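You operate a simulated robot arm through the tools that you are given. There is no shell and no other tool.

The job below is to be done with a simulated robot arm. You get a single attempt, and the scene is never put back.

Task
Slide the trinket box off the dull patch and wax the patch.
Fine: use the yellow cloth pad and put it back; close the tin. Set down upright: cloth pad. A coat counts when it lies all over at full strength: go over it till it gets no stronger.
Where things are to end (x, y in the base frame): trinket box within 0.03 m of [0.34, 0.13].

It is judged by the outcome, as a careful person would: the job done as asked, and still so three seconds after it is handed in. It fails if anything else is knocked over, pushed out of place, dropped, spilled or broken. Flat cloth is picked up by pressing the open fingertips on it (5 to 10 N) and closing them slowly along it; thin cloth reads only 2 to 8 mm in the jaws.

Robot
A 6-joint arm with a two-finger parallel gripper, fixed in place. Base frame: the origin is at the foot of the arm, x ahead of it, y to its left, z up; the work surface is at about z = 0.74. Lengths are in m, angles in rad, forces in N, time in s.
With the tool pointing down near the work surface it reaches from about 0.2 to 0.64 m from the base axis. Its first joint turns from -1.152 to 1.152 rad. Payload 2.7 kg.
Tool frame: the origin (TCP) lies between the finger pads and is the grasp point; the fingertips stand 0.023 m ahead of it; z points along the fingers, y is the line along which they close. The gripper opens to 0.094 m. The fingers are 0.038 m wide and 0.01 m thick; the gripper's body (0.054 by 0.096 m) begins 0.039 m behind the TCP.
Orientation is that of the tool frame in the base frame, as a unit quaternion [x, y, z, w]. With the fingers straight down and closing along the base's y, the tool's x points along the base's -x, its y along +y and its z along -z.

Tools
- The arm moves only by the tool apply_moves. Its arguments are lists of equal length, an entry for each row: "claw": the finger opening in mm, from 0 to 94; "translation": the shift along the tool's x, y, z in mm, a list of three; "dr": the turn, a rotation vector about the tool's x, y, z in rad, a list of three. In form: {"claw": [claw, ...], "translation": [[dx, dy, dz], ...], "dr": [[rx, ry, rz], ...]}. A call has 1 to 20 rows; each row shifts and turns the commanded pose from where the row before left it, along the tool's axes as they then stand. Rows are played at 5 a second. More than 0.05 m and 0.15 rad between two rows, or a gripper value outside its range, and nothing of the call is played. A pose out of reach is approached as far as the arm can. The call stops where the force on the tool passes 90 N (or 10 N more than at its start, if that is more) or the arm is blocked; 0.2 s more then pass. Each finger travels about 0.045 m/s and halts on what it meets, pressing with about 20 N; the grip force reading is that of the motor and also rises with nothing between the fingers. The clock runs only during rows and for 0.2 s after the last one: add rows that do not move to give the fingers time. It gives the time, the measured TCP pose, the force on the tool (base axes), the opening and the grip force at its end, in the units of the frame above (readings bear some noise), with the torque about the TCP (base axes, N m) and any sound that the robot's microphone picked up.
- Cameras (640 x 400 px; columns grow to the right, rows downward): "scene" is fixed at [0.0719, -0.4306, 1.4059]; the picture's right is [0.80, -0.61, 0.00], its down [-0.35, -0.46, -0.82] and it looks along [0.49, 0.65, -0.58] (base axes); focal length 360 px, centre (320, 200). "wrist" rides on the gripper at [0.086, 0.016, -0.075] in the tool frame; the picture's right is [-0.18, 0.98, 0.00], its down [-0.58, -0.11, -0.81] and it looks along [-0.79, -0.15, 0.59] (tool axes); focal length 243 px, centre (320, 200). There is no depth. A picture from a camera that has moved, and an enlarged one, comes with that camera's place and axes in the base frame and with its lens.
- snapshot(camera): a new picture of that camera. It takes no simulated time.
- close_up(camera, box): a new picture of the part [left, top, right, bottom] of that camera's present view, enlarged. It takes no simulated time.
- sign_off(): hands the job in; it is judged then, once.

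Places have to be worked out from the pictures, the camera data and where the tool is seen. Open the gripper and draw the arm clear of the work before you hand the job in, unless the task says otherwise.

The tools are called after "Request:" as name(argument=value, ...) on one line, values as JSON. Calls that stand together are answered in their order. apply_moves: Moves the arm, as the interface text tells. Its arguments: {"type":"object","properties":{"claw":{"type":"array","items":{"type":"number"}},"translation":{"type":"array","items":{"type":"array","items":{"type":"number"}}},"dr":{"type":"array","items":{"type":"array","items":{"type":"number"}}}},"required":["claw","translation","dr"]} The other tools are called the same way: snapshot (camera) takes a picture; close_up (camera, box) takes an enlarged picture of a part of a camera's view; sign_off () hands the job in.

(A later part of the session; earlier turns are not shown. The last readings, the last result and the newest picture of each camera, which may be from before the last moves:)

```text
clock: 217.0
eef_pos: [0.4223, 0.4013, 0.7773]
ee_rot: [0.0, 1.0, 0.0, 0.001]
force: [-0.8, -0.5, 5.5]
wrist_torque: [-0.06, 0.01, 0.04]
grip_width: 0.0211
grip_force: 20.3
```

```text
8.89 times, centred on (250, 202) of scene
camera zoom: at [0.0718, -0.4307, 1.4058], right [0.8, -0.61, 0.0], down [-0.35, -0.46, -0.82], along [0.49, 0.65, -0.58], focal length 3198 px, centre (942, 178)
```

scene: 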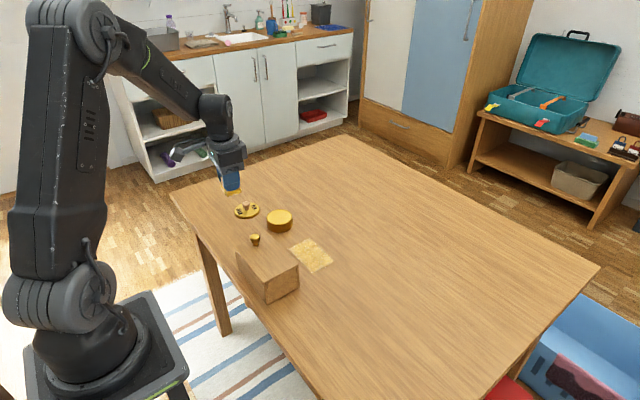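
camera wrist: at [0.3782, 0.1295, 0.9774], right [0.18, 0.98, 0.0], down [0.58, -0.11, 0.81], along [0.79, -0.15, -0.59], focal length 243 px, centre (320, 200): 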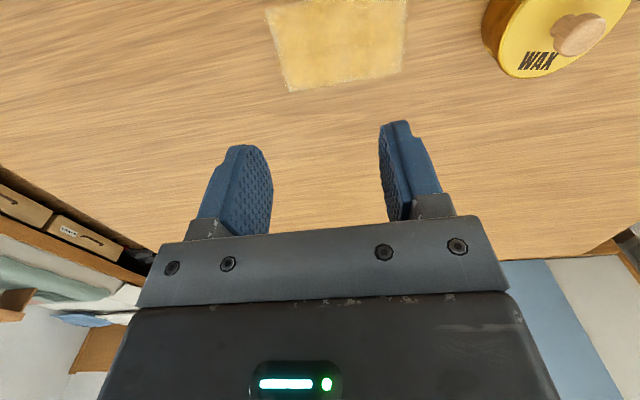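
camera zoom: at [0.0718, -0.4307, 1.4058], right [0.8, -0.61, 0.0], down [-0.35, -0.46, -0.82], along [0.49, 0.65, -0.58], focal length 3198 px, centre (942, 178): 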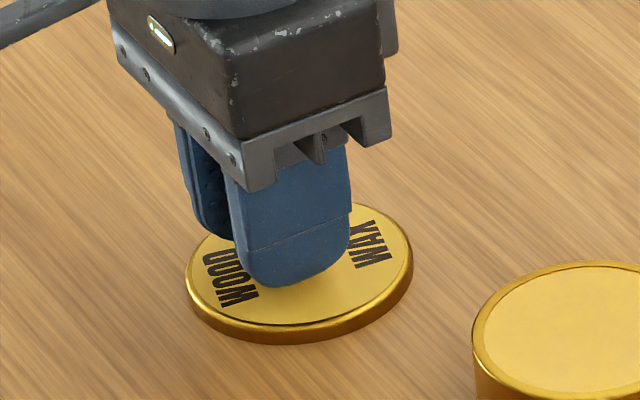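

The lid rests on the table (5.5 N). I'll release it, rise, and move above the pad with its yaw.

Request:
apply_moves(claw=[0, 12, 25, 40, 50, 60, 60, 60, 60, 60, 60, 60, 60, 60, 60], translation=[[0, 0, -0.5], [0, 0, 0], [0, 0, 0], [0, 0, 0], [0, 0, 0], [0, 0, 0], [0, 0, -30], [0, 0, -40], [0, 0, -30], [20.1, -30.9, 0], [20.1, -30.9, 0], [20.1, -30.9, 0], [20.1, -30.9, 0], [0, 0, 0], [0, 0, 0]], dr=[[0, 0, 0], [0, 0, 0], [0, 0, 0], [0, 0, 0], [0, 0, 0], [0, 0, 0], [0, 0, 0], [0, 0, 0], [0, 0, 0], [0, 0, 0], [0, 0, 0], [0, 0, 0], [0, 0, 0], [0, 0, 0.107], [0, 0, 0]])

Request:
snapshot(camera="wrist")

Request:
close_up(camera="scene", box=[210, 170, 310, 260])

```text
clock: 220.2
eef_pos: [0.3406, 0.2775, 0.8766]
ee_rot: [0.054, 0.999, 0.0, 0.001]
force: [-0.3, -0.2, -0.7]
wrist_torque: [-0.05, 0.01, -0.01]
grip_width: 0.0597
grip_force: 0.2
```

```text
taken
camera wrist: at [0.2559, 0.3028, 0.9519], right [0.29, 0.96, 0.0], down [0.57, -0.17, 0.81], along [0.77, -0.23, -0.59], focal length 243 px, centre (320, 200)
```

wrist: 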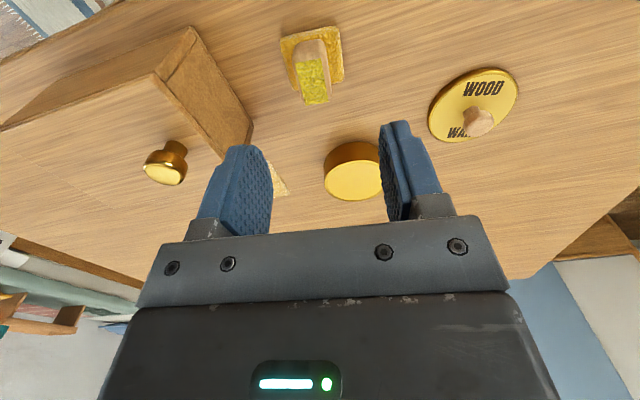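

```text
4.44 times, centred on (260, 215) of scene
camera zoom: at [0.0719, -0.4306, 1.4059], right [0.8, -0.61, 0.0], down [-0.35, -0.46, -0.82], along [0.49, 0.65, -0.58], focal length 1599 px, centre (587, 133)
```

zoom: 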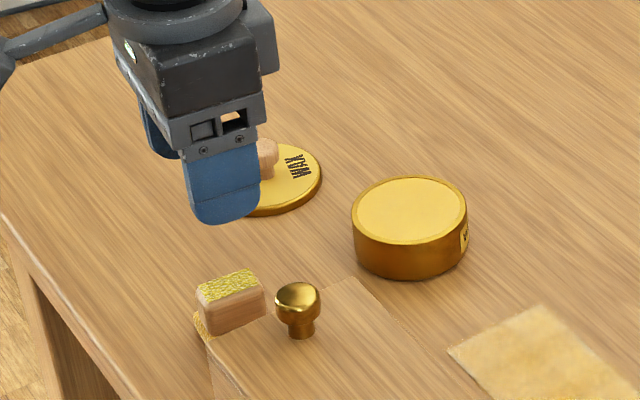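

The pad is directly below. I'll lower to z ≈ 0.779 and close on the handle.

Request:
apply_moves(claw=[60, 60, 60, 60, 60, 50, 40, 32, 24, 16, 8, 0, 0, 0], translation=[[0, 0, 35], [0, 0, 35], [0, 0, 20], [0, 0, 7], [0, 0, 0], [0, 0, 0], [0, 0, 0], [0, 0, 0], [0, 0, 0], [0, 0, 0], [0, 0, 0], [0, 0, 0], [0, 0, 0], [0, 0, 0]], dr=[[0, 0, 0], [0, 0, 0], [0, 0, 0], [0, 0, 0], [0, 0, 0], [0, 0, 0], [0, 0, 0], [0, 0, 0], [0, 0, 0], [0, 0, 0], [0, 0, 0], [0, 0, 0], [0, 0, 0], [0, 0, 0]])

Request:
snapshot(camera="wrist")

```text
clock: 223.2
eef_pos: [0.3388, 0.2767, 0.7779]
ee_rot: [0.054, 0.999, 0.0, 0.001]
force: [0.1, -0.2, 1.1]
wrist_torque: [-0.01, 0.02, 0.02]
grip_width: 0.0229
grip_force: 20.4
```

```text
taken
camera wrist: at [0.2546, 0.3024, 0.8542], right [0.29, 0.96, 0.0], down [0.57, -0.17, 0.81], along [0.77, -0.23, -0.59], focal length 243 px, centre (320, 200)
```

wrist: 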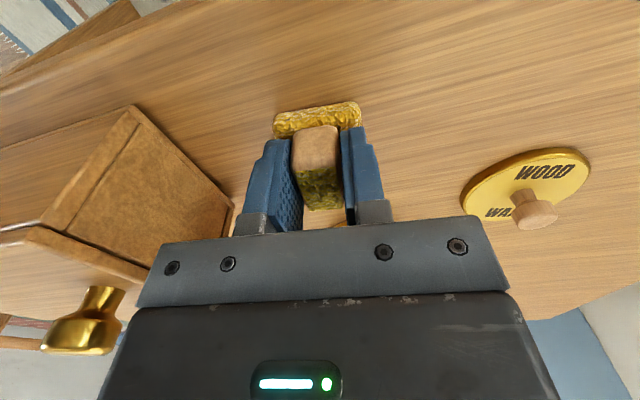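

Gripped. I'll lift, turn the tool so the camera hangs on the -y side, and go over the tin.

Request:
apply_moves(claw=[0, 0, 0, 0, 0, 0, 0, 0, 0, 0, 0, 0, 0, 0, 0, 0], translation=[[0, 0, -10], [0, 0, -40], [0, 0, -40], [0, 0, 0], [0, 0, 0], [0, 0, 0], [0, 0, 0], [0, 0, 0], [0, 0, 0], [0, 0, 0], [0, 0, 0], [0, 0, 0], [0, 0, 0], [0, 0, 0], [0, 0, 0], [0, 0, 0]], dr=[[0, 0, 0], [0, 0, 0], [0, 0, 0], [0, 0, -0.1398], [0, 0, -0.1398], [0, 0, -0.1398], [0, 0, -0.1398], [0, 0, -0.1398], [0, 0, -0.1398], [0, 0, -0.1398], [0, 0, -0.1398], [0, 0, -0.1398], [0, 0, -0.1398], [0, 0, -0.1398], [0, 0, -0.1398], [0, 0, 0]])

Request:
apply_moves(claw=[0, 0, 0, 0, 0, 0, 0, 0, 0], translation=[[-1.8, -32.7, 0], [-1.8, -32.7, 0], [-1.8, -32.7, 0], [-1.8, -32.7, 0], [0, 0, 0], [0, 0, 25], [0, 0, 20], [0, 0, 8], [0, 0, 0]], dr=[[0, 0, 0], [0, 0, 0], [0, 0, 0], [0, 0, 0], [0, 0, 0], [0, 0, 0], [0, 0, 0], [0, 0, 0], [0, 0, 0]])

Request:
close_up(camera="wrist", box=[220, 0, 420, 140])

Request:
close_up(camera="scene", box=[245, 170, 335, 250])

```text
clock: 226.6
eef_pos: [0.3399, 0.2788, 0.8693]
ee_rot: [0.708, -0.706, 0.0, 0.0]
force: [0.1, 0.5, -0.8]
wrist_torque: [-0.03, -0.01, 0.02]
grip_width: 0.0232
grip_force: 20.3
```

```text
clock: 228.6
eef_pos: [0.4707, 0.2834, 0.8151]
ee_rot: [0.707, -0.707, 0.001, -0.001]
force: [0.0, 0.3, -0.2]
wrist_torque: [0.03, 0.01, 0.01]
grip_width: 0.0232
grip_force: 20.2
```

```text
2.86 times, centred on (320, 70) of wrist
camera zoom: at [0.4545, 0.1972, 0.8912], right [-0.98, 0.18, 0.0], down [0.11, 0.58, 0.81], along [0.15, 0.79, -0.59], focal length 693 px, centre (320, 571)
```

zoom: 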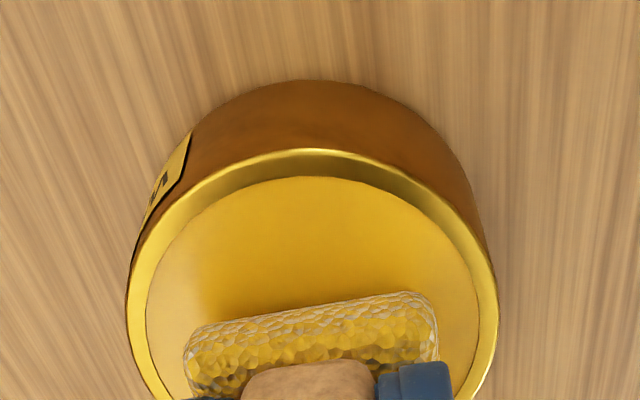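

```text
5.00 times, centred on (290, 210) of scene
camera zoom: at [0.0719, -0.4306, 1.4059], right [0.8, -0.61, 0.0], down [-0.35, -0.46, -0.82], along [0.49, 0.65, -0.58], focal length 1799 px, centre (470, 150)
```

zoom: 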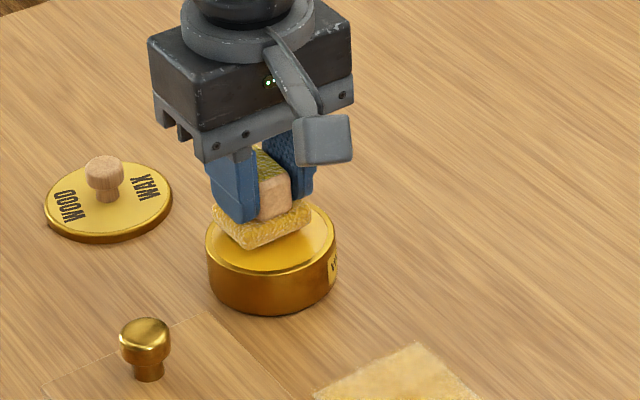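

Pad and tin are aligned. I'll dip firmly now, aiming for about 20 N.

Request:
apply_moves(claw=[0, 0, 0, 0, 0, 0], translation=[[0, 0, 4], [0, 0, 2], [0, 0, 1], [0, 0, 1], [0, 0, 1], [0, 0, 0]], dr=[[0, 0, 0], [0, 0, 0], [0, 0, 0], [0, 0, 0], [0, 0, 0], [0, 0, 0]])

```text
clock: 230.0
eef_pos: [0.4727, 0.2863, 0.8092]
ee_rot: [0.707, -0.707, 0.0, -0.002]
force: [-6.4, -2.3, 24.9]
wrist_torque: [0.0, 0.25, 0.02]
grip_width: 0.0233
grip_force: 20.3
```

25 N in the wax. I'll hold for a moment, then lift out and look at the pad.

Request:
apply_moves(claw=[0, 0, 0, 0, 0, 0, 0, 0, 0], translation=[[0, 0, 0], [0, 0, 0], [0, 0, 0], [0, 0, 0], [0, 0, -3], [0, 0, -5], [0, 0, -15], [0, 0, -20], [0, 0, 0]], dr=[[0, 0, 0], [0, 0, 0], [0, 0, 0], [0, 0, 0], [0, 0, 0], [0, 0, 0], [0, 0, 0], [0, 0, 0], [0, 0, 0]])

Request:
close_up(camera="scene", box=[245, 160, 335, 240])

```text
clock: 232.0
eef_pos: [0.4712, 0.2829, 0.85]
ee_rot: [-0.706, 0.708, 0.0, 0.0]
force: [0.2, 0.0, -0.6]
wrist_torque: [0.0, 0.0, -0.01]
grip_width: 0.0234
grip_force: 20.6
```

```text
5.00 times, centred on (290, 200) of scene
camera zoom: at [0.0719, -0.4306, 1.4059], right [0.8, -0.61, 0.0], down [-0.35, -0.46, -0.82], along [0.49, 0.65, -0.58], focal length 1799 px, centre (470, 200)
```

zoom: 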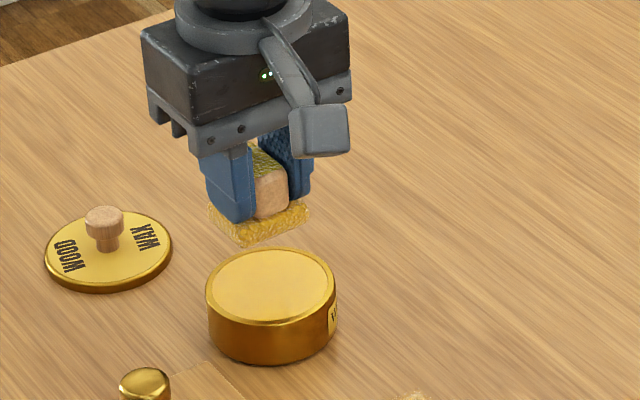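

Reloaded. As a test, I'll concentrate on the +x band (x ≈ 0.50) where the tone looked lighter, then compare.

Request:
apply_moves(claw=[0, 0, 0, 0, 0, 0, 0, 0, 0, 0], translation=[[24, -7.5, 0], [24, -7.5, 0], [24, -7.5, 0], [24, -7.5, 0], [0, 0, 35], [0, 0, 30], [0, 0, 6], [0, 0, 1.5], [0, 0, 1], [0, 0, 0]], dr=[[0, 0, 0], [0, 0, 0], [0, 0, 0], [0, 0, 0], [0, 0, 0], [0, 0, 0], [0, 0, 0], [0, 0, 0], [0, 0, 0], [0, 0, 0]])

```text
clock: 234.2
eef_pos: [0.5008, 0.1892, 0.7775]
ee_rot: [0.707, -0.707, 0.001, 0.0]
force: [0.6, -0.1, 0.8]
wrist_torque: [0.0, -0.01, 0.0]
grip_width: 0.0234
grip_force: 20.2
```

Request:
apply_moves(claw=[0, 0, 0, 0, 0, 0, 0, 0, 0, 0, 0, 0, 0, 0, 0], translation=[[0, 0, 1.2], [0, 0, 0.3], [9.8, 0, 0], [9.8, 0, 0], [9.8, 0, 0], [9.8, 0, 0], [9.8, 0, 0], [9.8, 0, 0], [9.8, 0, 0], [9.8, 0, 0], [9.8, 0, 0], [9.8, 0, 0], [9.8, 0, 0], [9.8, 0, 0], [0, 0, 0]], dr=[[0, 0, 0], [0, 0, 0], [0, 0, 0], [0, 0, 0], [0, 0, 0], [0, 0, 0], [0, 0, 0], [0, 0, 0], [0, 0, 0], [0, 0, 0], [0, 0, 0], [0, 0, 0], [0, 0, 0], [0, 0, 0], [0, 0, 0]])

Request:
apply_moves(claw=[0, 0, 0, 0, 0, 0, 0, 0, 0, 0, 0, 0, 0, 0], translation=[[-9.8, 0, 0], [-9.8, 0, 0], [-9.8, 0, 0], [-9.8, 0, 0], [-9.8, 0, 0], [-9.8, 0, 0], [-9.8, 0, 0], [-9.8, 0, 0], [-9.8, 0, 0], [-9.8, 0, 0], [-9.8, 0, 0], [-9.8, 0, 0], [0, 0, 0], [0, 0, 0]], dr=[[0, 0, 0], [0, 0, 0], [0, 0, 0], [0, 0, 0], [0, 0, 0], [0, 0, 0], [0, 0, 0], [0, 0, 0], [0, 0, 0], [0, 0, 0], [0, 0, 0], [0, 0, 0], [0, 0, 0], [0, 0, 0]])

Request:
close_up(camera="scene", box=[285, 230, 345, 278])

```text
clock: 237.4
eef_pos: [0.5021, 0.0728, 0.7752]
ee_rot: [-0.707, 0.707, -0.002, 0.003]
force: [0.4, 11.0, 25.3]
wrist_torque: [0.39, 0.11, -0.02]
grip_width: 0.0232
grip_force: 20.5
```

```text
clock: 240.4
eef_pos: [0.5014, 0.1896, 0.7766]
ee_rot: [-0.707, 0.707, 0.0, 0.0]
force: [-0.1, -4.9, 24.3]
wrist_torque: [-0.14, 0.11, -0.02]
grip_width: 0.0233
grip_force: 19.5
```

```text
8.33 times, centred on (315, 254) of scene
camera zoom: at [0.0715, -0.4308, 1.4058], right [0.8, -0.61, 0.0], down [-0.35, -0.46, -0.82], along [0.49, 0.65, -0.58], focal length 2998 px, centre (362, -250)
```

zoom: 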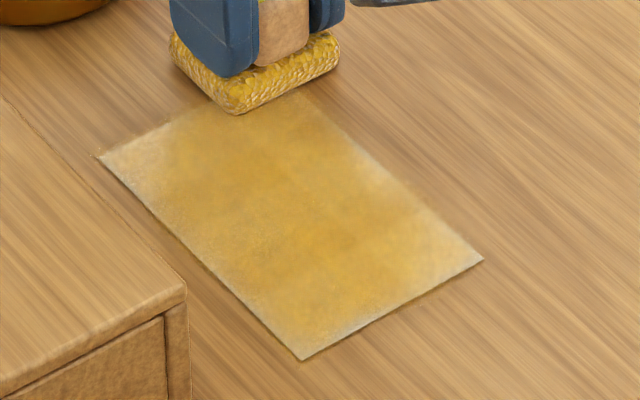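

Contact is firm at about 25 N. I'll do another pair of strokes on this band, then lift to the same inspection pose as before for a like-for-like comparison.

Request:
apply_moves(claw=[0, 0, 0, 0, 0, 0, 0, 0, 0, 0, 0, 0, 0, 0, 0, 0, 0, 0, 0, 0], translation=[[9.8, 3, 0], [9.8, 3, 0], [9.8, 3, 0], [9.8, 0, 0], [9.8, 0, 0], [9.8, 0, 0], [9.8, 0, 0], [9.8, 0, 0], [9.8, 0, 0], [9.8, 0, 0], [9.8, 0, 0], [9.8, 0, 0], [0, 0, -5], [0, 10, -40], [0, 10, -40], [0, 12, -45], [0, 0, -45], [0, 0, 0], [0, 0, 0], [0, 0, 0]], dr=[[0, 0, 0], [0, 0, 0], [0, 0, 0], [0, 0, 0], [0, 0, 0], [0, 0, 0], [0, 0, 0], [0, 0, 0], [0, 0, 0], [0, 0, 0], [0, 0, 0], [0, 0, 0], [0, 0, 0], [0, 0, 0], [0, 0, 0], [0, 0, 0], [0, 0, 0], [0, 0, 0], [0, 0, 0], [0, 0, 0]])

Request:
close_up(camera="wrist", box=[230, 0, 400, 120])

Request:
close_up(camera="scene", box=[285, 230, 345, 278])

Request:
close_up(camera="scene", box=[308, 250, 336, 274])

```text
clock: 244.6
eef_pos: [0.4612, 0.0705, 0.9482]
ee_rot: [-0.707, 0.707, 0.0, 0.0]
force: [-0.1, 0.6, -0.7]
wrist_torque: [-0.01, -0.03, -0.01]
grip_width: 0.0234
grip_force: 20.0
```

```text
3.33 times, centred on (315, 60) of wrist
camera zoom: at [0.4451, -0.0167, 1.0244], right [-0.98, 0.18, 0.0], down [0.11, 0.58, 0.81], along [0.15, 0.79, -0.59], focal length 809 px, centre (337, 667)
```

zoom: 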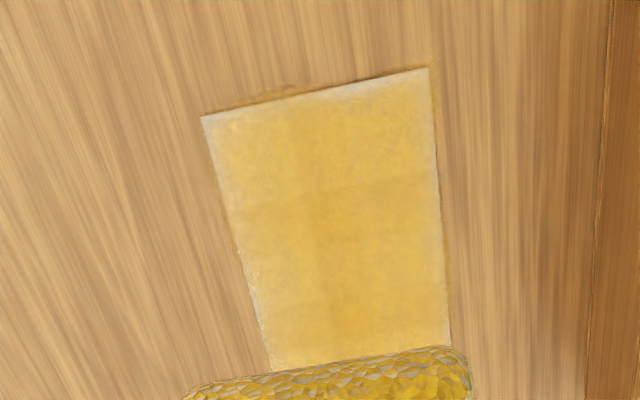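

```text
8.33 times, centred on (315, 254) of scene
camera zoom: at [0.0719, -0.4306, 1.4059], right [0.8, -0.61, 0.0], down [-0.35, -0.46, -0.82], along [0.49, 0.65, -0.58], focal length 2998 px, centre (362, -250)
```

zoom: 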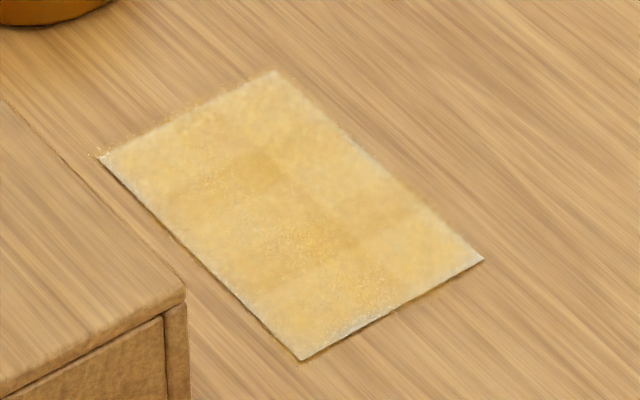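

```text
16.00 times, centred on (322, 262) of scene
camera zoom: at [0.0719, -0.4306, 1.4059], right [0.8, -0.61, 0.0], down [-0.35, -0.46, -0.82], along [0.49, 0.65, -0.58], focal length 5757 px, centre (288, -792)
```

zoom: 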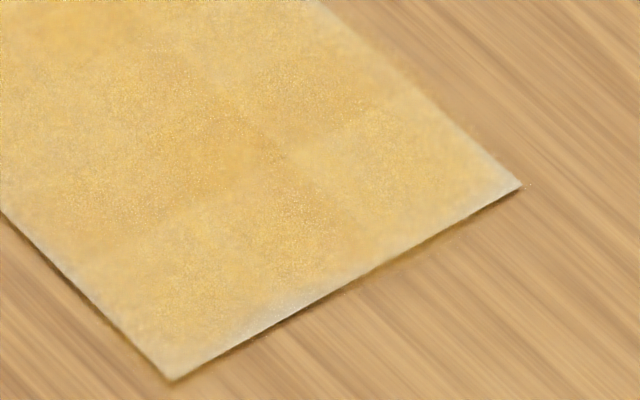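

There's no visible change after a firm dip and three heavy strokes on that band, so the coat is at full strength and the block pattern is just the surface texture. Since the pad is freshly loaded, I'll make one last quick pass over the rest of the patch.

Request:
apply_moves(claw=[0, 0, 0, 0, 0, 0, 0, 0, 0], translation=[[0, -20, 0], [0, 0, 45], [0, 0, 45], [0, 0, 45], [0, 0, 28], [0, 0, 6], [0, 0, 1.5], [0, 0, 1], [0, 0, 0]], dr=[[0, 0, 0], [0, 0, 0], [0, 0, 0], [0, 0, 0], [0, 0, 0], [0, 0, 0], [0, 0, 0], [0, 0, 0], [0, 0, 0]])

```text
clock: 246.6
eef_pos: [0.4794, 0.0714, 0.7791]
ee_rot: [0.708, -0.707, 0.001, 0.0]
force: [-0.3, 0.4, -0.8]
wrist_torque: [0.0, 0.0, -0.01]
grip_width: 0.0233
grip_force: 20.1
```

Request:
apply_moves(claw=[0, 0, 0, 0, 0], translation=[[0, 0, 1.5], [0, 0, 0.7], [0, 0, 0.5], [0, 0, 0], [0, 0, 0]], dr=[[0, 0, 0], [0, 0, 0], [0, 0, 0], [0, 0, 0], [0, 0, 0]])

```text
clock: 247.8
eef_pos: [0.4804, 0.0714, 0.7773]
ee_rot: [0.707, -0.707, 0.002, -0.001]
force: [-6.0, 1.6, 17.1]
wrist_torque: [0.06, 0.24, 0.03]
grip_width: 0.0234
grip_force: 19.9
```

17 N. I'll stroke up at x ≈ 0.48, shift to 0.461 and stroke back down.

Request:
apply_moves(claw=[0, 0, 0, 0, 0, 0, 0, 0, 0, 0, 0, 0, 0, 0], translation=[[-9.8, 0, 0], [-9.8, 0, 0], [-9.8, 0, 0], [-9.8, 0, 0], [-9.8, 0, 0], [-9.8, 0, 0], [-9.8, 0, 0], [-9.8, 0, 0], [-9.8, 0, 0], [-9.8, 0, 0], [-9.8, 0, 0], [-9.8, 0, 0], [0, 10, 0], [0, 9, 0]], dr=[[0, 0, 0], [0, 0, 0], [0, 0, 0], [0, 0, 0], [0, 0, 0], [0, 0, 0], [0, 0, 0], [0, 0, 0], [0, 0, 0], [0, 0, 0], [0, 0, 0], [0, 0, 0], [0, 0, 0], [0, 0, 0]])

Request:
apply_moves(claw=[0, 0, 0, 0, 0, 0, 0, 0, 0, 0, 0, 0, 0, 0], translation=[[9.8, 0, 0], [9.8, 0, 0], [9.8, 0, 0], [9.8, 0, 0], [9.8, 0, 0], [9.8, 0, 0], [9.8, 0, 0], [9.8, 0, 0], [9.8, 0, 0], [9.8, 0, 0], [9.8, 0, 0], [9.8, 0, 0], [0, 10, 0], [0, 8, 0]], dr=[[0, 0, 0], [0, 0, 0], [0, 0, 0], [0, 0, 0], [0, 0, 0], [0, 0, 0], [0, 0, 0], [0, 0, 0], [0, 0, 0], [0, 0, 0], [0, 0, 0], [0, 0, 0], [0, 0, 0], [0, 0, 0]])

```text
clock: 250.8
eef_pos: [0.4615, 0.1901, 0.7768]
ee_rot: [0.707, -0.707, 0.0, -0.001]
force: [4.1, 0.7, 7.0]
wrist_torque: [0.02, -0.02, -0.04]
grip_width: 0.0236
grip_force: 19.8
```

```text
clock: 253.8
eef_pos: [0.4443, 0.071, 0.7776]
ee_rot: [-0.707, 0.707, -0.001, 0.001]
force: [7.7, -2.8, 15.1]
wrist_torque: [-0.1, -0.08, 0.02]
grip_width: 0.023
grip_force: 20.0
```

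Last stroke: along the -x edge (x ≈ 0.444) toward +y, then lift clear and inspect.

Request:
apply_moves(claw=[0, 0, 0, 0, 0, 0, 0, 0, 0, 0, 0, 0, 0, 0, 0, 0, 0], translation=[[-9.8, 0, 0], [-9.8, 0, 0], [-9.8, 0, 0], [-9.8, 0, 0], [-9.8, 0, 0], [-9.8, 0, 0], [-9.8, 0, 0], [-9.8, 0, 0], [-9.8, 0, 0], [-9.8, 0, 0], [-9.8, 0, 0], [-9.8, 0, 0], [0, 0, -5], [0, 0, -30], [0, 0, -40], [0, 0, -35], [0, 0, 0]], dr=[[0, 0, 0], [0, 0, 0], [0, 0, 0], [0, 0, 0], [0, 0, 0], [0, 0, 0], [0, 0, 0], [0, 0, 0], [0, 0, 0], [0, 0, 0], [0, 0, 0], [0, 0, 0], [0, 0, 0], [0, 0, 0], [0, 0, 0], [0, 0, 0], [0, 0, 0]])

Request:
close_up(camera="scene", box=[285, 230, 345, 278])

Request:
close_up(camera="scene", box=[294, 236, 320, 258])

```text
clock: 257.4
eef_pos: [0.4445, 0.1896, 0.8867]
ee_rot: [0.707, -0.707, 0.0, 0.0]
force: [0.0, -0.1, -0.5]
wrist_torque: [-0.02, 0.0, 0.02]
grip_width: 0.0233
grip_force: 19.8
```

```text
8.33 times, centred on (315, 254) of scene
camera zoom: at [0.0719, -0.4306, 1.4059], right [0.8, -0.61, 0.0], down [-0.35, -0.46, -0.82], along [0.49, 0.65, -0.58], focal length 2998 px, centre (362, -250)
```

zoom: 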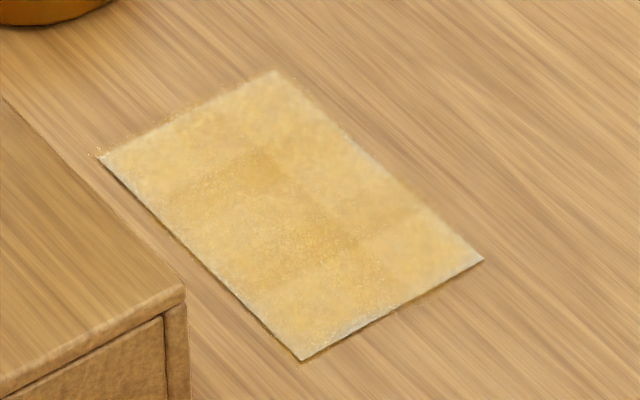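

```text
16.00 times, centred on (307, 247) of scene
camera zoom: at [0.0719, -0.4306, 1.4059], right [0.8, -0.61, 0.0], down [-0.35, -0.46, -0.82], along [0.49, 0.65, -0.58], focal length 5757 px, centre (528, -552)
```

zoom: 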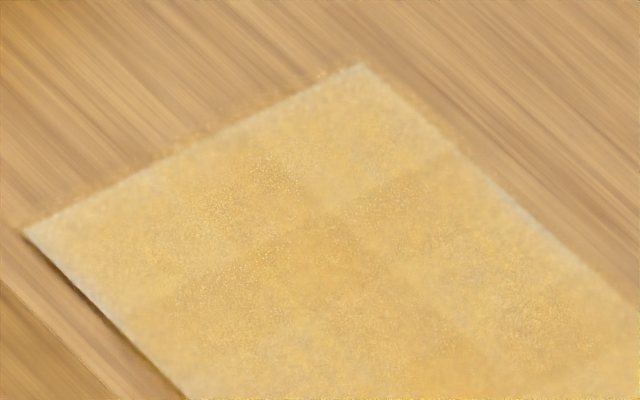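

Unchanged again, so the coat is full. I'll put the pad back: turn to its original yaw and move over its place.

Request:
apply_moves(claw=[0, 0, 0, 0, 0, 0, 0, 0, 0, 0, 0, 0, 0, 0, 0, 0, 0, 0, 0], translation=[[0, 0, -30], [0, 0, 0], [0, 0, 0], [0, 0, 0], [0, 0, 0], [0, 0, 0], [0, 0, 0], [0, 0, 0], [0, 0, 0], [0, 0, 0], [0, 0, 0], [0, 0, 0], [0, 0, 0], [28.4, 19.2, 0], [28.4, 19.2, 0], [28.4, 19.2, 0], [28.4, 19.2, 0], [0, 0, 0], [0, 0, 0]], dr=[[0, 0, 0], [0, 0, 0.1398], [0, 0, 0.1398], [0, 0, 0.1398], [0, 0, 0.1398], [0, 0, 0.1398], [0, 0, 0.1398], [0, 0, 0.1398], [0, 0, 0.1398], [0, 0, 0.1398], [0, 0, 0.1398], [0, 0, 0.1398], [0, 0, 0.1398], [0, 0, 0], [0, 0, 0], [0, 0, 0], [0, 0, 0], [0, 0, 0], [0, 0, 0]])

Request:
snapshot(camera="wrist")

```text
clock: 261.4
eef_pos: [0.3371, 0.2765, 0.9155]
ee_rot: [0.054, 0.999, 0.0, 0.001]
force: [0.1, -0.4, 0.0]
wrist_torque: [0.01, 0.0, 0.0]
grip_width: 0.0234
grip_force: 20.6
```

```text
taken
camera wrist: at [0.2537, 0.3019, 0.9911], right [0.29, 0.96, 0.0], down [0.57, -0.17, 0.81], along [0.77, -0.23, -0.59], focal length 243 px, centre (320, 200)
```

wrist: 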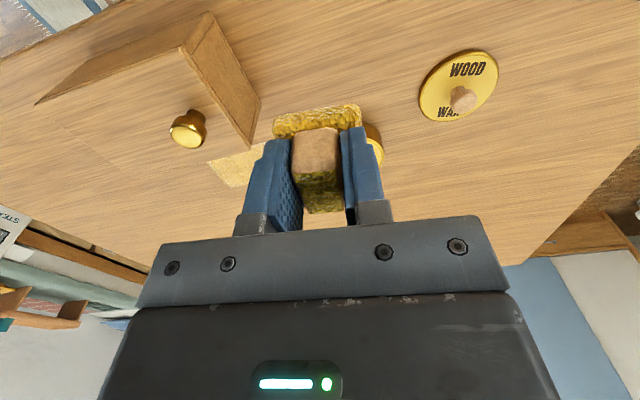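

I'm at (0.337, 0.2765). I'll correct by 2.5 mm in x and 1.5 mm in y, and lower the pad.

Request:
apply_moves(claw=[0, 0, 0, 0, 0, 0, 0], translation=[[-2.4, 1.6, 0], [0, 0, 40], [0, 0, 40], [0, 0, 35], [0, 0, 14], [0, 0, 5], [0, 0, 0]], dr=[[0, 0, 0], [0, 0, 0], [0, 0, 0], [0, 0, 0], [0, 0, 0], [0, 0, 0], [0, 0, 0]])

Request:
apply_moves(claw=[0, 0, 0, 0], translation=[[0, 0, 1], [0, 0, 1], [0, 0, 0.7], [0, 0, 0]], dr=[[0, 0, 0], [0, 0, 0], [0, 0, 0], [0, 0, 0]])

```text
clock: 263.0
eef_pos: [0.3407, 0.2805, 0.7822]
ee_rot: [0.055, 0.999, 0.0, 0.001]
force: [-0.2, 0.2, 0.1]
wrist_torque: [-0.02, 0.0, 0.01]
grip_width: 0.0234
grip_force: 20.3
```

```text
clock: 264.0
eef_pos: [0.3405, 0.2793, 0.7794]
ee_rot: [0.054, 0.999, 0.0, 0.001]
force: [0.0, -0.4, -0.5]
wrist_torque: [-0.03, -0.02, 0.02]
grip_width: 0.0231
grip_force: 20.2
```

Request:
apply_moves(claw=[0, 0, 0, 0], translation=[[0, 0, 0.8], [0, 0, 0.8], [0, 0, 0.5], [0, 0, 0]], dr=[[0, 0, 0], [0, 0, 0], [0, 0, 0], [0, 0, 0]])

```text
clock: 265.0
eef_pos: [0.3411, 0.2801, 0.7774]
ee_rot: [0.054, 0.999, 0.0, 0.001]
force: [0.7, -0.3, 0.1]
wrist_torque: [-0.02, 0.01, 0.04]
grip_width: 0.0234
grip_force: 20.2
```

Request:
apply_moves(claw=[0, 0, 0, 0], translation=[[0, -1.5, 0], [0, 0, 0.7], [0, 0, 0.5], [0, 0, 0]], dr=[[0, 0, 0], [0, 0, 0], [0, 0, 0], [0, 0, 0]])

```text
clock: 266.0
eef_pos: [0.3403, 0.2785, 0.7767]
ee_rot: [0.054, 0.999, 0.001, 0.001]
force: [-4.7, -3.5, 15.9]
wrist_torque: [-0.11, 0.16, -0.03]
grip_width: 0.023
grip_force: 20.0
```

The pad is on the table (16 N). I'll ease up 1.2 mm, open the fingers and rise.

Request:
apply_moves(claw=[0, 12, 22, 34, 46, 56, 60, 60, 60, 60, 60], translation=[[0, 0, -1.2], [0, 0, 0], [0, 0, 0], [0, 0, 0], [0, 0, 0], [0, 0, 0], [0, 0, 0], [0, 0, -20], [0, 0, -40], [0, 0, -40], [0, 0, 0]], dr=[[0, 0, 0], [0, 0, 0], [0, 0, 0], [0, 0, 0], [0, 0, 0], [0, 0, 0], [0, 0, 0], [0, 0, 0], [0, 0, 0], [0, 0, 0], [0, 0, 0]])

Request:
snapshot(camera="wrist")

Request:
close_up(camera="scene", box=[210, 180, 310, 260])

```text
clock: 268.4
eef_pos: [0.3392, 0.2793, 0.8769]
ee_rot: [0.055, 0.998, 0.0, 0.0]
force: [0.0, 0.2, 0.4]
wrist_torque: [0.02, 0.04, 0.02]
grip_width: 0.0599
grip_force: 0.0
```

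```text
taken
camera wrist: at [0.255, 0.3032, 0.9529], right [0.29, 0.96, 0.0], down [0.57, -0.17, 0.81], along [0.77, -0.23, -0.59], focal length 243 px, centre (320, 200)
```

wrist: 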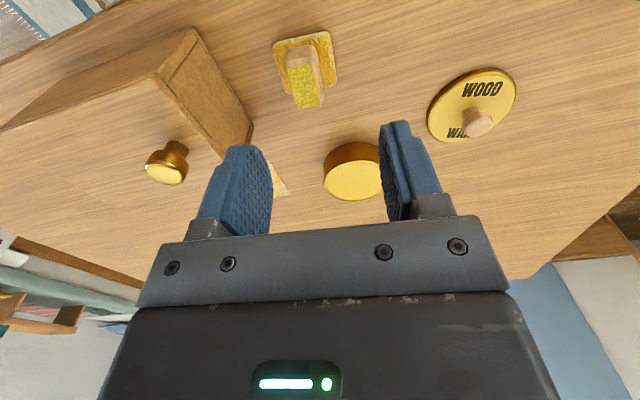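

```text
5.00 times, centred on (260, 220) of scene
camera zoom: at [0.0719, -0.4306, 1.4059], right [0.8, -0.61, 0.0], down [-0.35, -0.46, -0.82], along [0.49, 0.65, -0.58], focal length 1799 px, centre (620, 100)
```

zoom: 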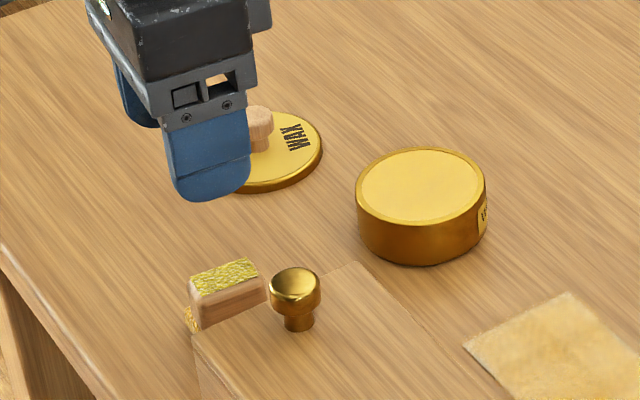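

The pad seems to have shifted slightly on release. I'll zoom in to measure its place and check it's flat.

Request:
close_up(camera="wrist", box=[255, 15, 365, 125])

Request:
close_up(camera="scene", box=[222, 220, 262, 258])

```text
3.64 times, centred on (310, 70) of wrist
camera zoom: at [0.255, 0.3032, 0.9529], right [0.29, 0.96, 0.0], down [0.57, -0.17, 0.81], along [0.77, -0.23, -0.59], focal length 882 px, centre (356, 673)
```

zoom: 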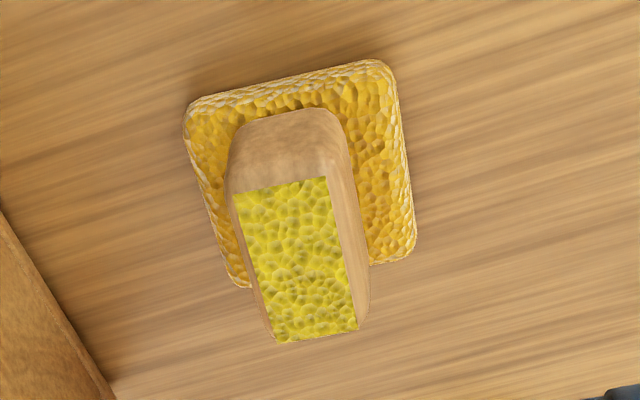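

```text
10.53 times, centred on (242, 239) of scene
camera zoom: at [0.0719, -0.4306, 1.4059], right [0.8, -0.61, 0.0], down [-0.35, -0.46, -0.82], along [0.49, 0.65, -0.58], focal length 3787 px, centre (1141, -210)
```

zoom: 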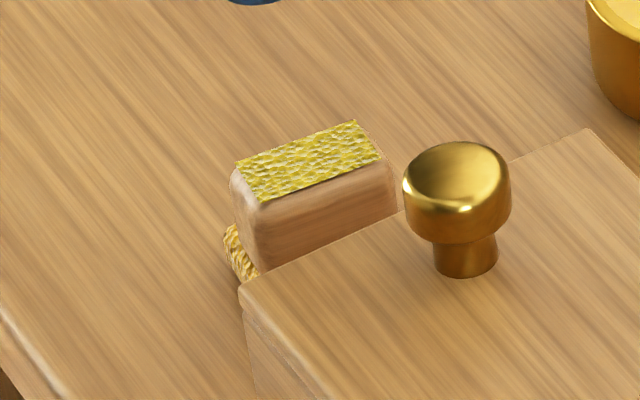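

The pad is upright but ended up about 12.5 mm off in -y (centre about y 0.266 instead of 0.279); it must have followed a finger as they opened. I'll regrip it there and set it back exactly.

Request:
apply_moves(claw=[60, 60, 60, 60, 60, 60], translation=[[-1.3, -12.4, 0], [0, 0, 35], [0, 0, 35], [0, 0, 18], [0, 0, 6], [0, 0, 0]], dr=[[0, 0, 0], [0, 0, 0], [0, 0, 0], [0, 0, 0], [0, 0, 0], [0, 0, 0]])

Request:
snapshot(camera="wrist")

```text
clock: 269.8
eef_pos: [0.3404, 0.2641, 0.7835]
ee_rot: [0.054, 0.999, 0.0, 0.001]
force: [1.1, -0.8, -0.3]
wrist_torque: [-0.01, -0.02, 0.02]
grip_width: 0.06
grip_force: 0.1
```

```text
taken
camera wrist: at [0.2561, 0.2893, 0.8586], right [0.29, 0.96, 0.0], down [0.57, -0.17, 0.81], along [0.77, -0.23, -0.59], focal length 243 px, centre (320, 200)
```

wrist: 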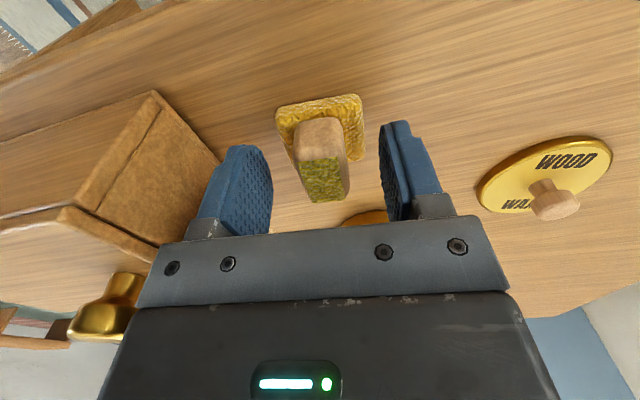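

The handle is centred between the fingers. I'll lower 4 mm more and close.

Request:
apply_moves(claw=[60, 60, 50, 42, 34, 28, 22, 14, 6, 0, 0, 0], translation=[[0, 0, 2.5], [0, 0, 1.5], [0, 0, 0], [0, 0, 0], [0, 0, 0], [0, 0, 0], [0, 0, 0], [0, 0, 0], [0, 0, 0], [0, 0, 0], [0, 0, 0], [0, 0, 0]], dr=[[0, 0, 0], [0, 0, 0], [0, 0, 0], [0, 0, 0], [0, 0, 0], [0, 0, 0], [0, 0, 0], [0, 0, 0], [0, 0, 0], [0, 0, 0], [0, 0, 0], [0, 0, 0]])

Request:
snapshot(camera="wrist")

```text
clock: 272.4
eef_pos: [0.341, 0.2653, 0.7801]
ee_rot: [0.054, 0.999, 0.0, 0.001]
force: [-0.1, 0.4, 0.1]
wrist_torque: [-0.03, -0.01, 0.01]
grip_width: 0.023
grip_force: 20.0
```

```text
taken
camera wrist: at [0.2564, 0.2895, 0.8549], right [0.29, 0.96, 0.0], down [0.57, -0.17, 0.81], along [0.77, -0.23, -0.59], focal length 243 px, centre (320, 200)
```

wrist: 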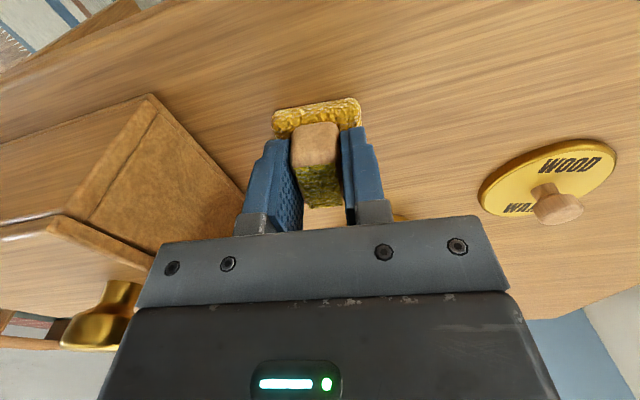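

Gripped. I'll lift 6 mm, move 13 mm in +y, and lower back to light contact.

Request:
apply_moves(claw=[0, 0, 0, 0, 0, 0, 0, 0], translation=[[0, 0, -3], [0, 0, -4], [0.7, 6.6, 0], [0.7, 6.6, 0], [0, 0, 0], [0, 0, 4], [0, 0, 2.5], [0, 0, 0]], dr=[[0, 0, 0], [0, 0, 0], [0, 0, 0], [0, 0, 0], [0, 0, 0], [0, 0, 0], [0, 0, 0], [0, 0, 0]])

Request:
apply_moves(claw=[0, 0, 0], translation=[[0, 0, 0.6], [0, 0, 0], [0, 0, 0]], dr=[[0, 0, 0], [0, 0, 0], [0, 0, 0]])

```text
clock: 274.2
eef_pos: [0.3406, 0.2787, 0.7805]
ee_rot: [0.054, 0.999, 0.0, 0.0]
force: [-1.1, 0.9, -0.5]
wrist_torque: [-0.02, 0.0, 0.02]
grip_width: 0.0236
grip_force: 20.0
```

```text
clock: 275.0
eef_pos: [0.3405, 0.2786, 0.78]
ee_rot: [0.053, 0.999, 0.0, 0.001]
force: [0.1, -0.6, -0.4]
wrist_torque: [-0.03, 0.02, -0.01]
grip_width: 0.0234
grip_force: 19.7
```

Request:
apply_moves(claw=[0, 0, 0], translation=[[0, 0, 0.6], [0, 0, 0], [0, 0, 0]], dr=[[0, 0, 0], [0, 0, 0], [0, 0, 0]])

```text
clock: 275.8
eef_pos: [0.3402, 0.2796, 0.7802]
ee_rot: [0.054, 0.999, 0.001, 0.0]
force: [1.8, -0.7, 4.4]
wrist_torque: [-0.07, -0.05, 0.01]
grip_width: 0.0229
grip_force: 19.5
```

Light contact (4.4 N) at (0.340, 0.279). I'll open slowly in small steps without lifting, then check the position before rising.

Request:
apply_moves(claw=[22, 24, 26, 28, 30, 34, 38, 42, 46, 50, 50], translation=[[0, 0, 0], [0, 0, 0], [0, 0, 0], [0, 0, 0], [0, 0, 0], [0, 0, 0], [0, 0, 0], [0, 0, 0], [0, 0, 0], [0, 0, 0], [0, 0, 0]], dr=[[0, 0, 0], [0, 0, 0], [0, 0, 0], [0, 0, 0], [0, 0, 0], [0, 0, 0], [0, 0, 0], [0, 0, 0], [0, 0, 0], [0, 0, 0], [0, 0, 0]])

Request:
snapshot(camera="wrist")

```text
clock: 278.2
eef_pos: [0.3411, 0.2799, 0.7784]
ee_rot: [0.054, 0.999, 0.001, 0.0]
force: [0.3, -0.5, -0.3]
wrist_torque: [0.01, 0.04, -0.03]
grip_width: 0.05
grip_force: 0.1
```

```text
taken
camera wrist: at [0.2564, 0.3038, 0.8546], right [0.29, 0.96, 0.0], down [0.57, -0.17, 0.81], along [0.77, -0.23, -0.59], focal length 243 px, centre (320, 200)
```

wrist: 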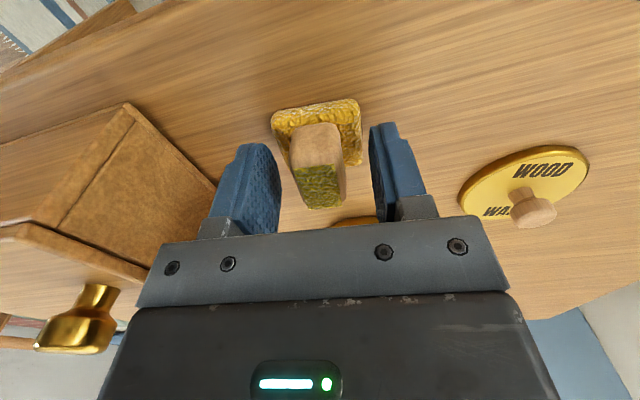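

The pad stayed centred this time. I'll rise straight up and recheck.

Request:
apply_moves(claw=[56, 60, 60, 60, 60], translation=[[0, 0, 0], [0, 0, -20], [0, 0, -40], [0, 0, -38], [0, 0, 0]], dr=[[0, 0, 0], [0, 0, 0], [0, 0, 0], [0, 0, 0], [0, 0, 0]])

Request:
close_up(camera="wrist", box=[255, 15, 365, 125])

Request:
close_up(camera="scene", box=[210, 180, 310, 260])

```text
clock: 279.4
eef_pos: [0.3402, 0.2791, 0.8771]
ee_rot: [0.054, 0.999, -0.001, 0.001]
force: [0.5, 0.0, -0.9]
wrist_torque: [-0.01, -0.01, -0.04]
grip_width: 0.06
grip_force: 0.0
```

```text
3.64 times, centred on (310, 70) of wrist
camera zoom: at [0.2563, 0.3031, 0.9518], right [0.29, 0.96, 0.0], down [0.57, -0.17, 0.81], along [0.77, -0.23, -0.59], focal length 882 px, centre (356, 673)
```

zoom: 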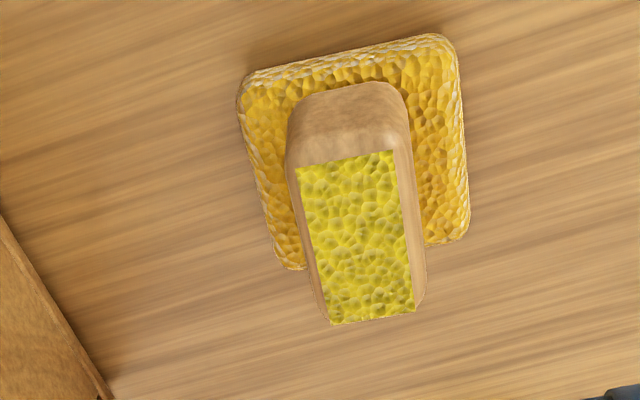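

```text
5.00 times, centred on (260, 220) of scene
camera zoom: at [0.0719, -0.4306, 1.4059], right [0.8, -0.61, 0.0], down [-0.35, -0.46, -0.82], along [0.49, 0.65, -0.58], focal length 1799 px, centre (620, 100)
```

zoom: 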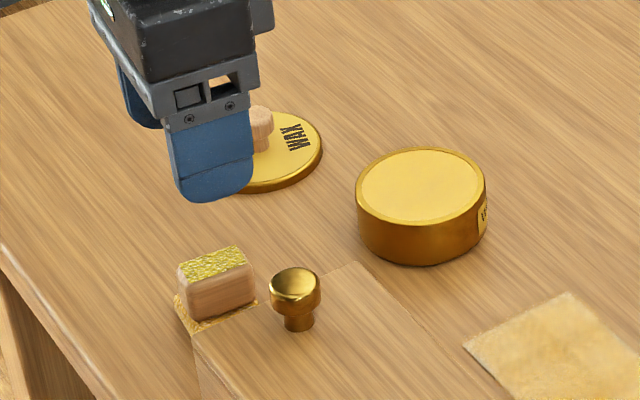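

The pad is at (0.338, 0.279), its original spot, upright. Now the lid again: I'm moving above it at (0.4212, 0.4016).

Request:
apply_moves(claw=[60, 60, 60, 60, 60, 60, 60], translation=[[0, 0, 0], [-20.3, 30.7, 0], [-20.3, 30.7, 0], [-20.3, 30.7, 0], [-20.3, 30.7, 0], [0, 0, 0], [0, 0, 0]], dr=[[0, 0, -0.107], [0, 0, 0], [0, 0, 0], [0, 0, 0], [0, 0, 0], [0, 0, 0], [0, 0, 0]])

Request:
snapshot(camera="wrist")

```text
clock: 281.0
eef_pos: [0.4222, 0.4003, 0.878]
ee_rot: [0.001, 1.0, 0.0, 0.001]
force: [0.2, 0.1, -0.2]
wrist_torque: [0.02, 0.0, 0.01]
grip_width: 0.0599
grip_force: 0.1
```

```text
taken
camera wrist: at [0.336, 0.4166, 0.9524], right [0.18, 0.98, 0.0], down [0.58, -0.11, 0.81], along [0.79, -0.15, -0.59], focal length 243 px, centre (320, 200)
```

wrist: 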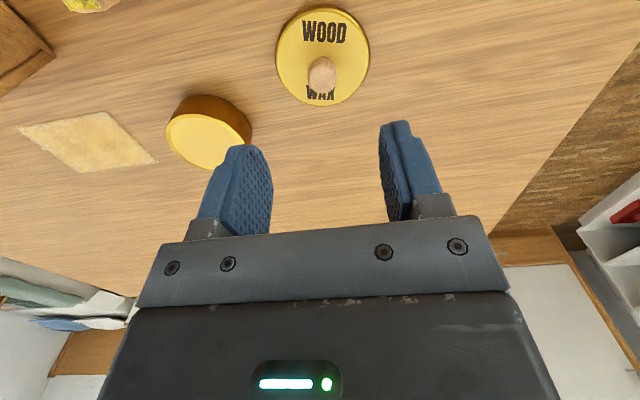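

Aligned with the knob. I'll descend to z ≈ 0.778 and grip it.

Request:
apply_moves(claw=[60, 60, 60, 60, 60, 50, 40, 30, 20, 10, 0, 0, 0], translation=[[0, 0.7, 40], [0, 0, 35], [0, 0, 15], [0, 0, 8], [0, 0, 1.5], [0, 0, 0], [0, 0, 0], [0, 0, 0], [0, 0, 0], [0, 0, 0], [0, 0, 0], [0, 0, 0], [0, 0, 0]], dr=[[0, 0, 0], [0, 0, 0], [0, 0, 0], [0, 0, 0], [0, 0, 0], [0, 0, 0], [0, 0, 0], [0, 0, 0], [0, 0, 0], [0, 0, 0], [0, 0, 0], [0, 0, 0], [0, 0, 0]])

Request:
snapshot(camera="wrist")

```text
clock: 283.8
eef_pos: [0.4229, 0.4031, 0.7777]
ee_rot: [0.0, 1.0, 0.0, 0.001]
force: [0.7, -0.4, 1.4]
wrist_torque: [-0.02, 0.02, -0.01]
grip_width: 0.0215
grip_force: 19.8
```

```text
taken
camera wrist: at [0.3359, 0.4176, 0.8532], right [0.18, 0.98, 0.0], down [0.58, -0.11, 0.81], along [0.79, -0.15, -0.59], focal length 243 px, centre (320, 200)
```

wrist: 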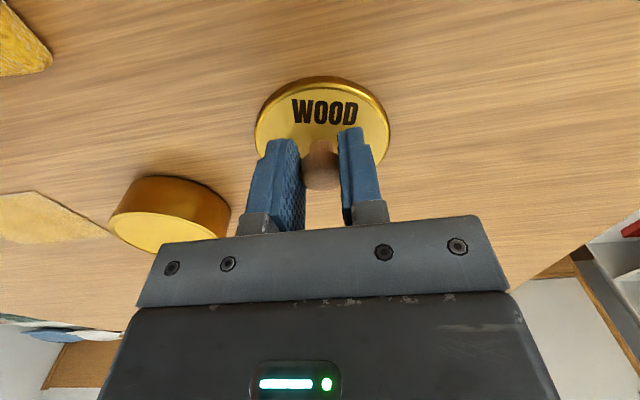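

Gripped. I'll lift, carry the lid back over the tin, and hover about 13 mm above its seat to check alignment.

Request:
apply_moves(claw=[0, 0, 0, 0, 0, 0, 0, 0, 0, 0, 0, 0], translation=[[0, 0, -5], [0, 0, -25], [0, 0, -40], [0, 0, -20], [-11, -29.8, 0], [-11, -29.8, 0], [-11, -29.8, 0], [-11, -29.8, 0], [0, 0, 0], [0, 0, 25], [0, 0, 20], [0, 0, 0]], dr=[[0, 0, 0], [0, 0, 0], [0, 0, 0], [0, 0, 0], [0, 0, 0], [0, 0, 0], [0, 0, 0], [0, 0, 0], [0, 0, 0], [0, 0, 0], [0, 0, 0], [0, 0, 0]])

Request:
snapshot(camera="wrist")

Request:
close_up(camera="scene", box=[240, 170, 330, 250])

```text
clock: 286.4
eef_pos: [0.4657, 0.2839, 0.8201]
ee_rot: [0.0, 1.0, 0.0, 0.0]
force: [-0.2, 0.7, -0.8]
wrist_torque: [-0.01, -0.02, -0.02]
grip_width: 0.0211
grip_force: 19.8
```

```text
taken
camera wrist: at [0.3785, 0.2985, 0.8956], right [0.18, 0.98, 0.0], down [0.58, -0.11, 0.81], along [0.79, -0.15, -0.59], focal length 243 px, centre (320, 200)
```

wrist: 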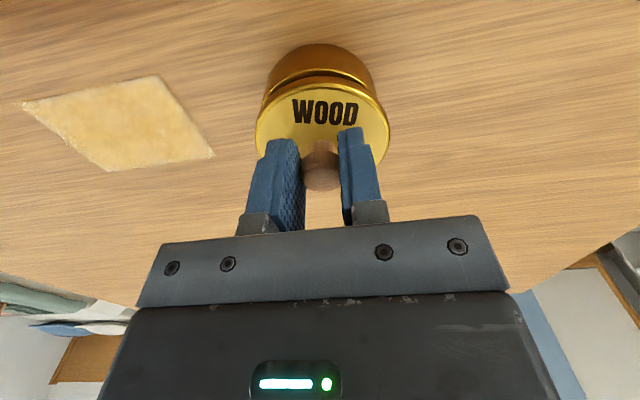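

```text
5.00 times, centred on (285, 210) of scene
camera zoom: at [0.0719, -0.4306, 1.4059], right [0.8, -0.61, 0.0], down [-0.35, -0.46, -0.82], along [0.49, 0.65, -0.58], focal length 1799 px, centre (495, 150)
```

zoom: 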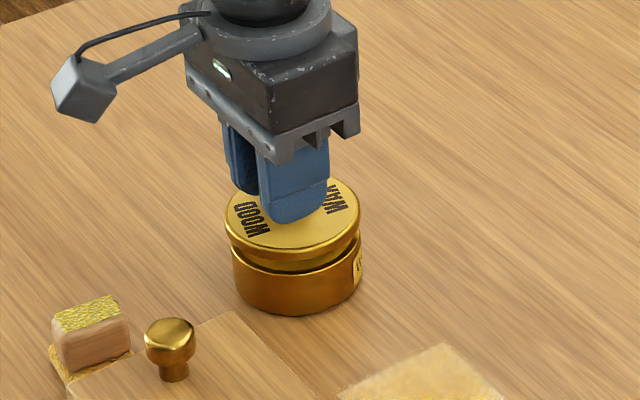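

The tin sits about 1 mm toward +x/-y of the lid centre. I'll zoom in to confirm before lowering.

Request:
close_up(camera="wrist", box=[240, 30, 410, 180])

Request:
close_up(camera="scene", box=[260, 198, 306, 238])

```text
2.67 times, centred on (325, 105) of wrist
camera zoom: at [0.3785, 0.2985, 0.8956], right [0.18, 0.98, 0.0], down [0.58, -0.11, 0.81], along [0.79, -0.15, -0.59], focal length 647 px, centre (307, 453)
```

zoom: 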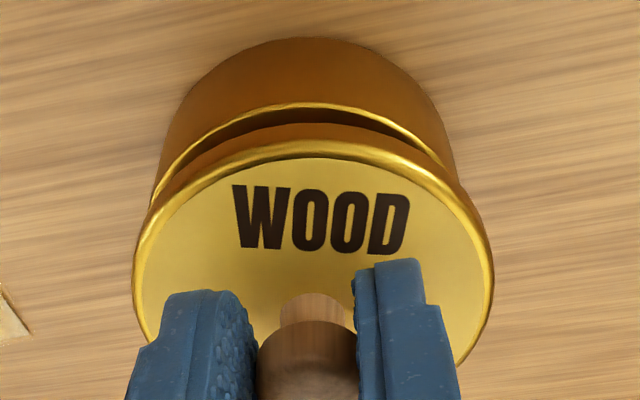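

```text
10.00 times, centred on (283, 218) of scene
camera zoom: at [0.0719, -0.4306, 1.4059], right [0.8, -0.61, 0.0], down [-0.35, -0.46, -0.82], along [0.49, 0.65, -0.58], focal length 3598 px, centre (690, 20)
```

zoom: 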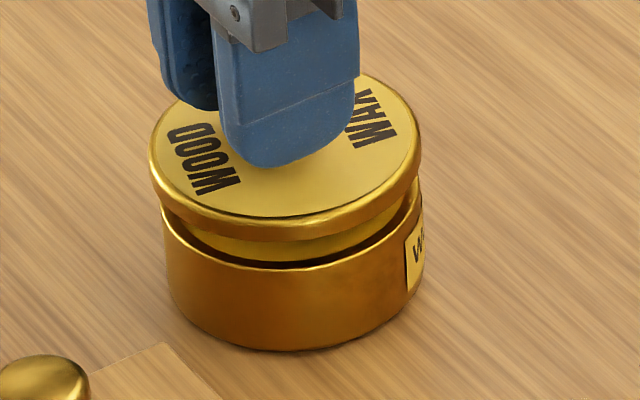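

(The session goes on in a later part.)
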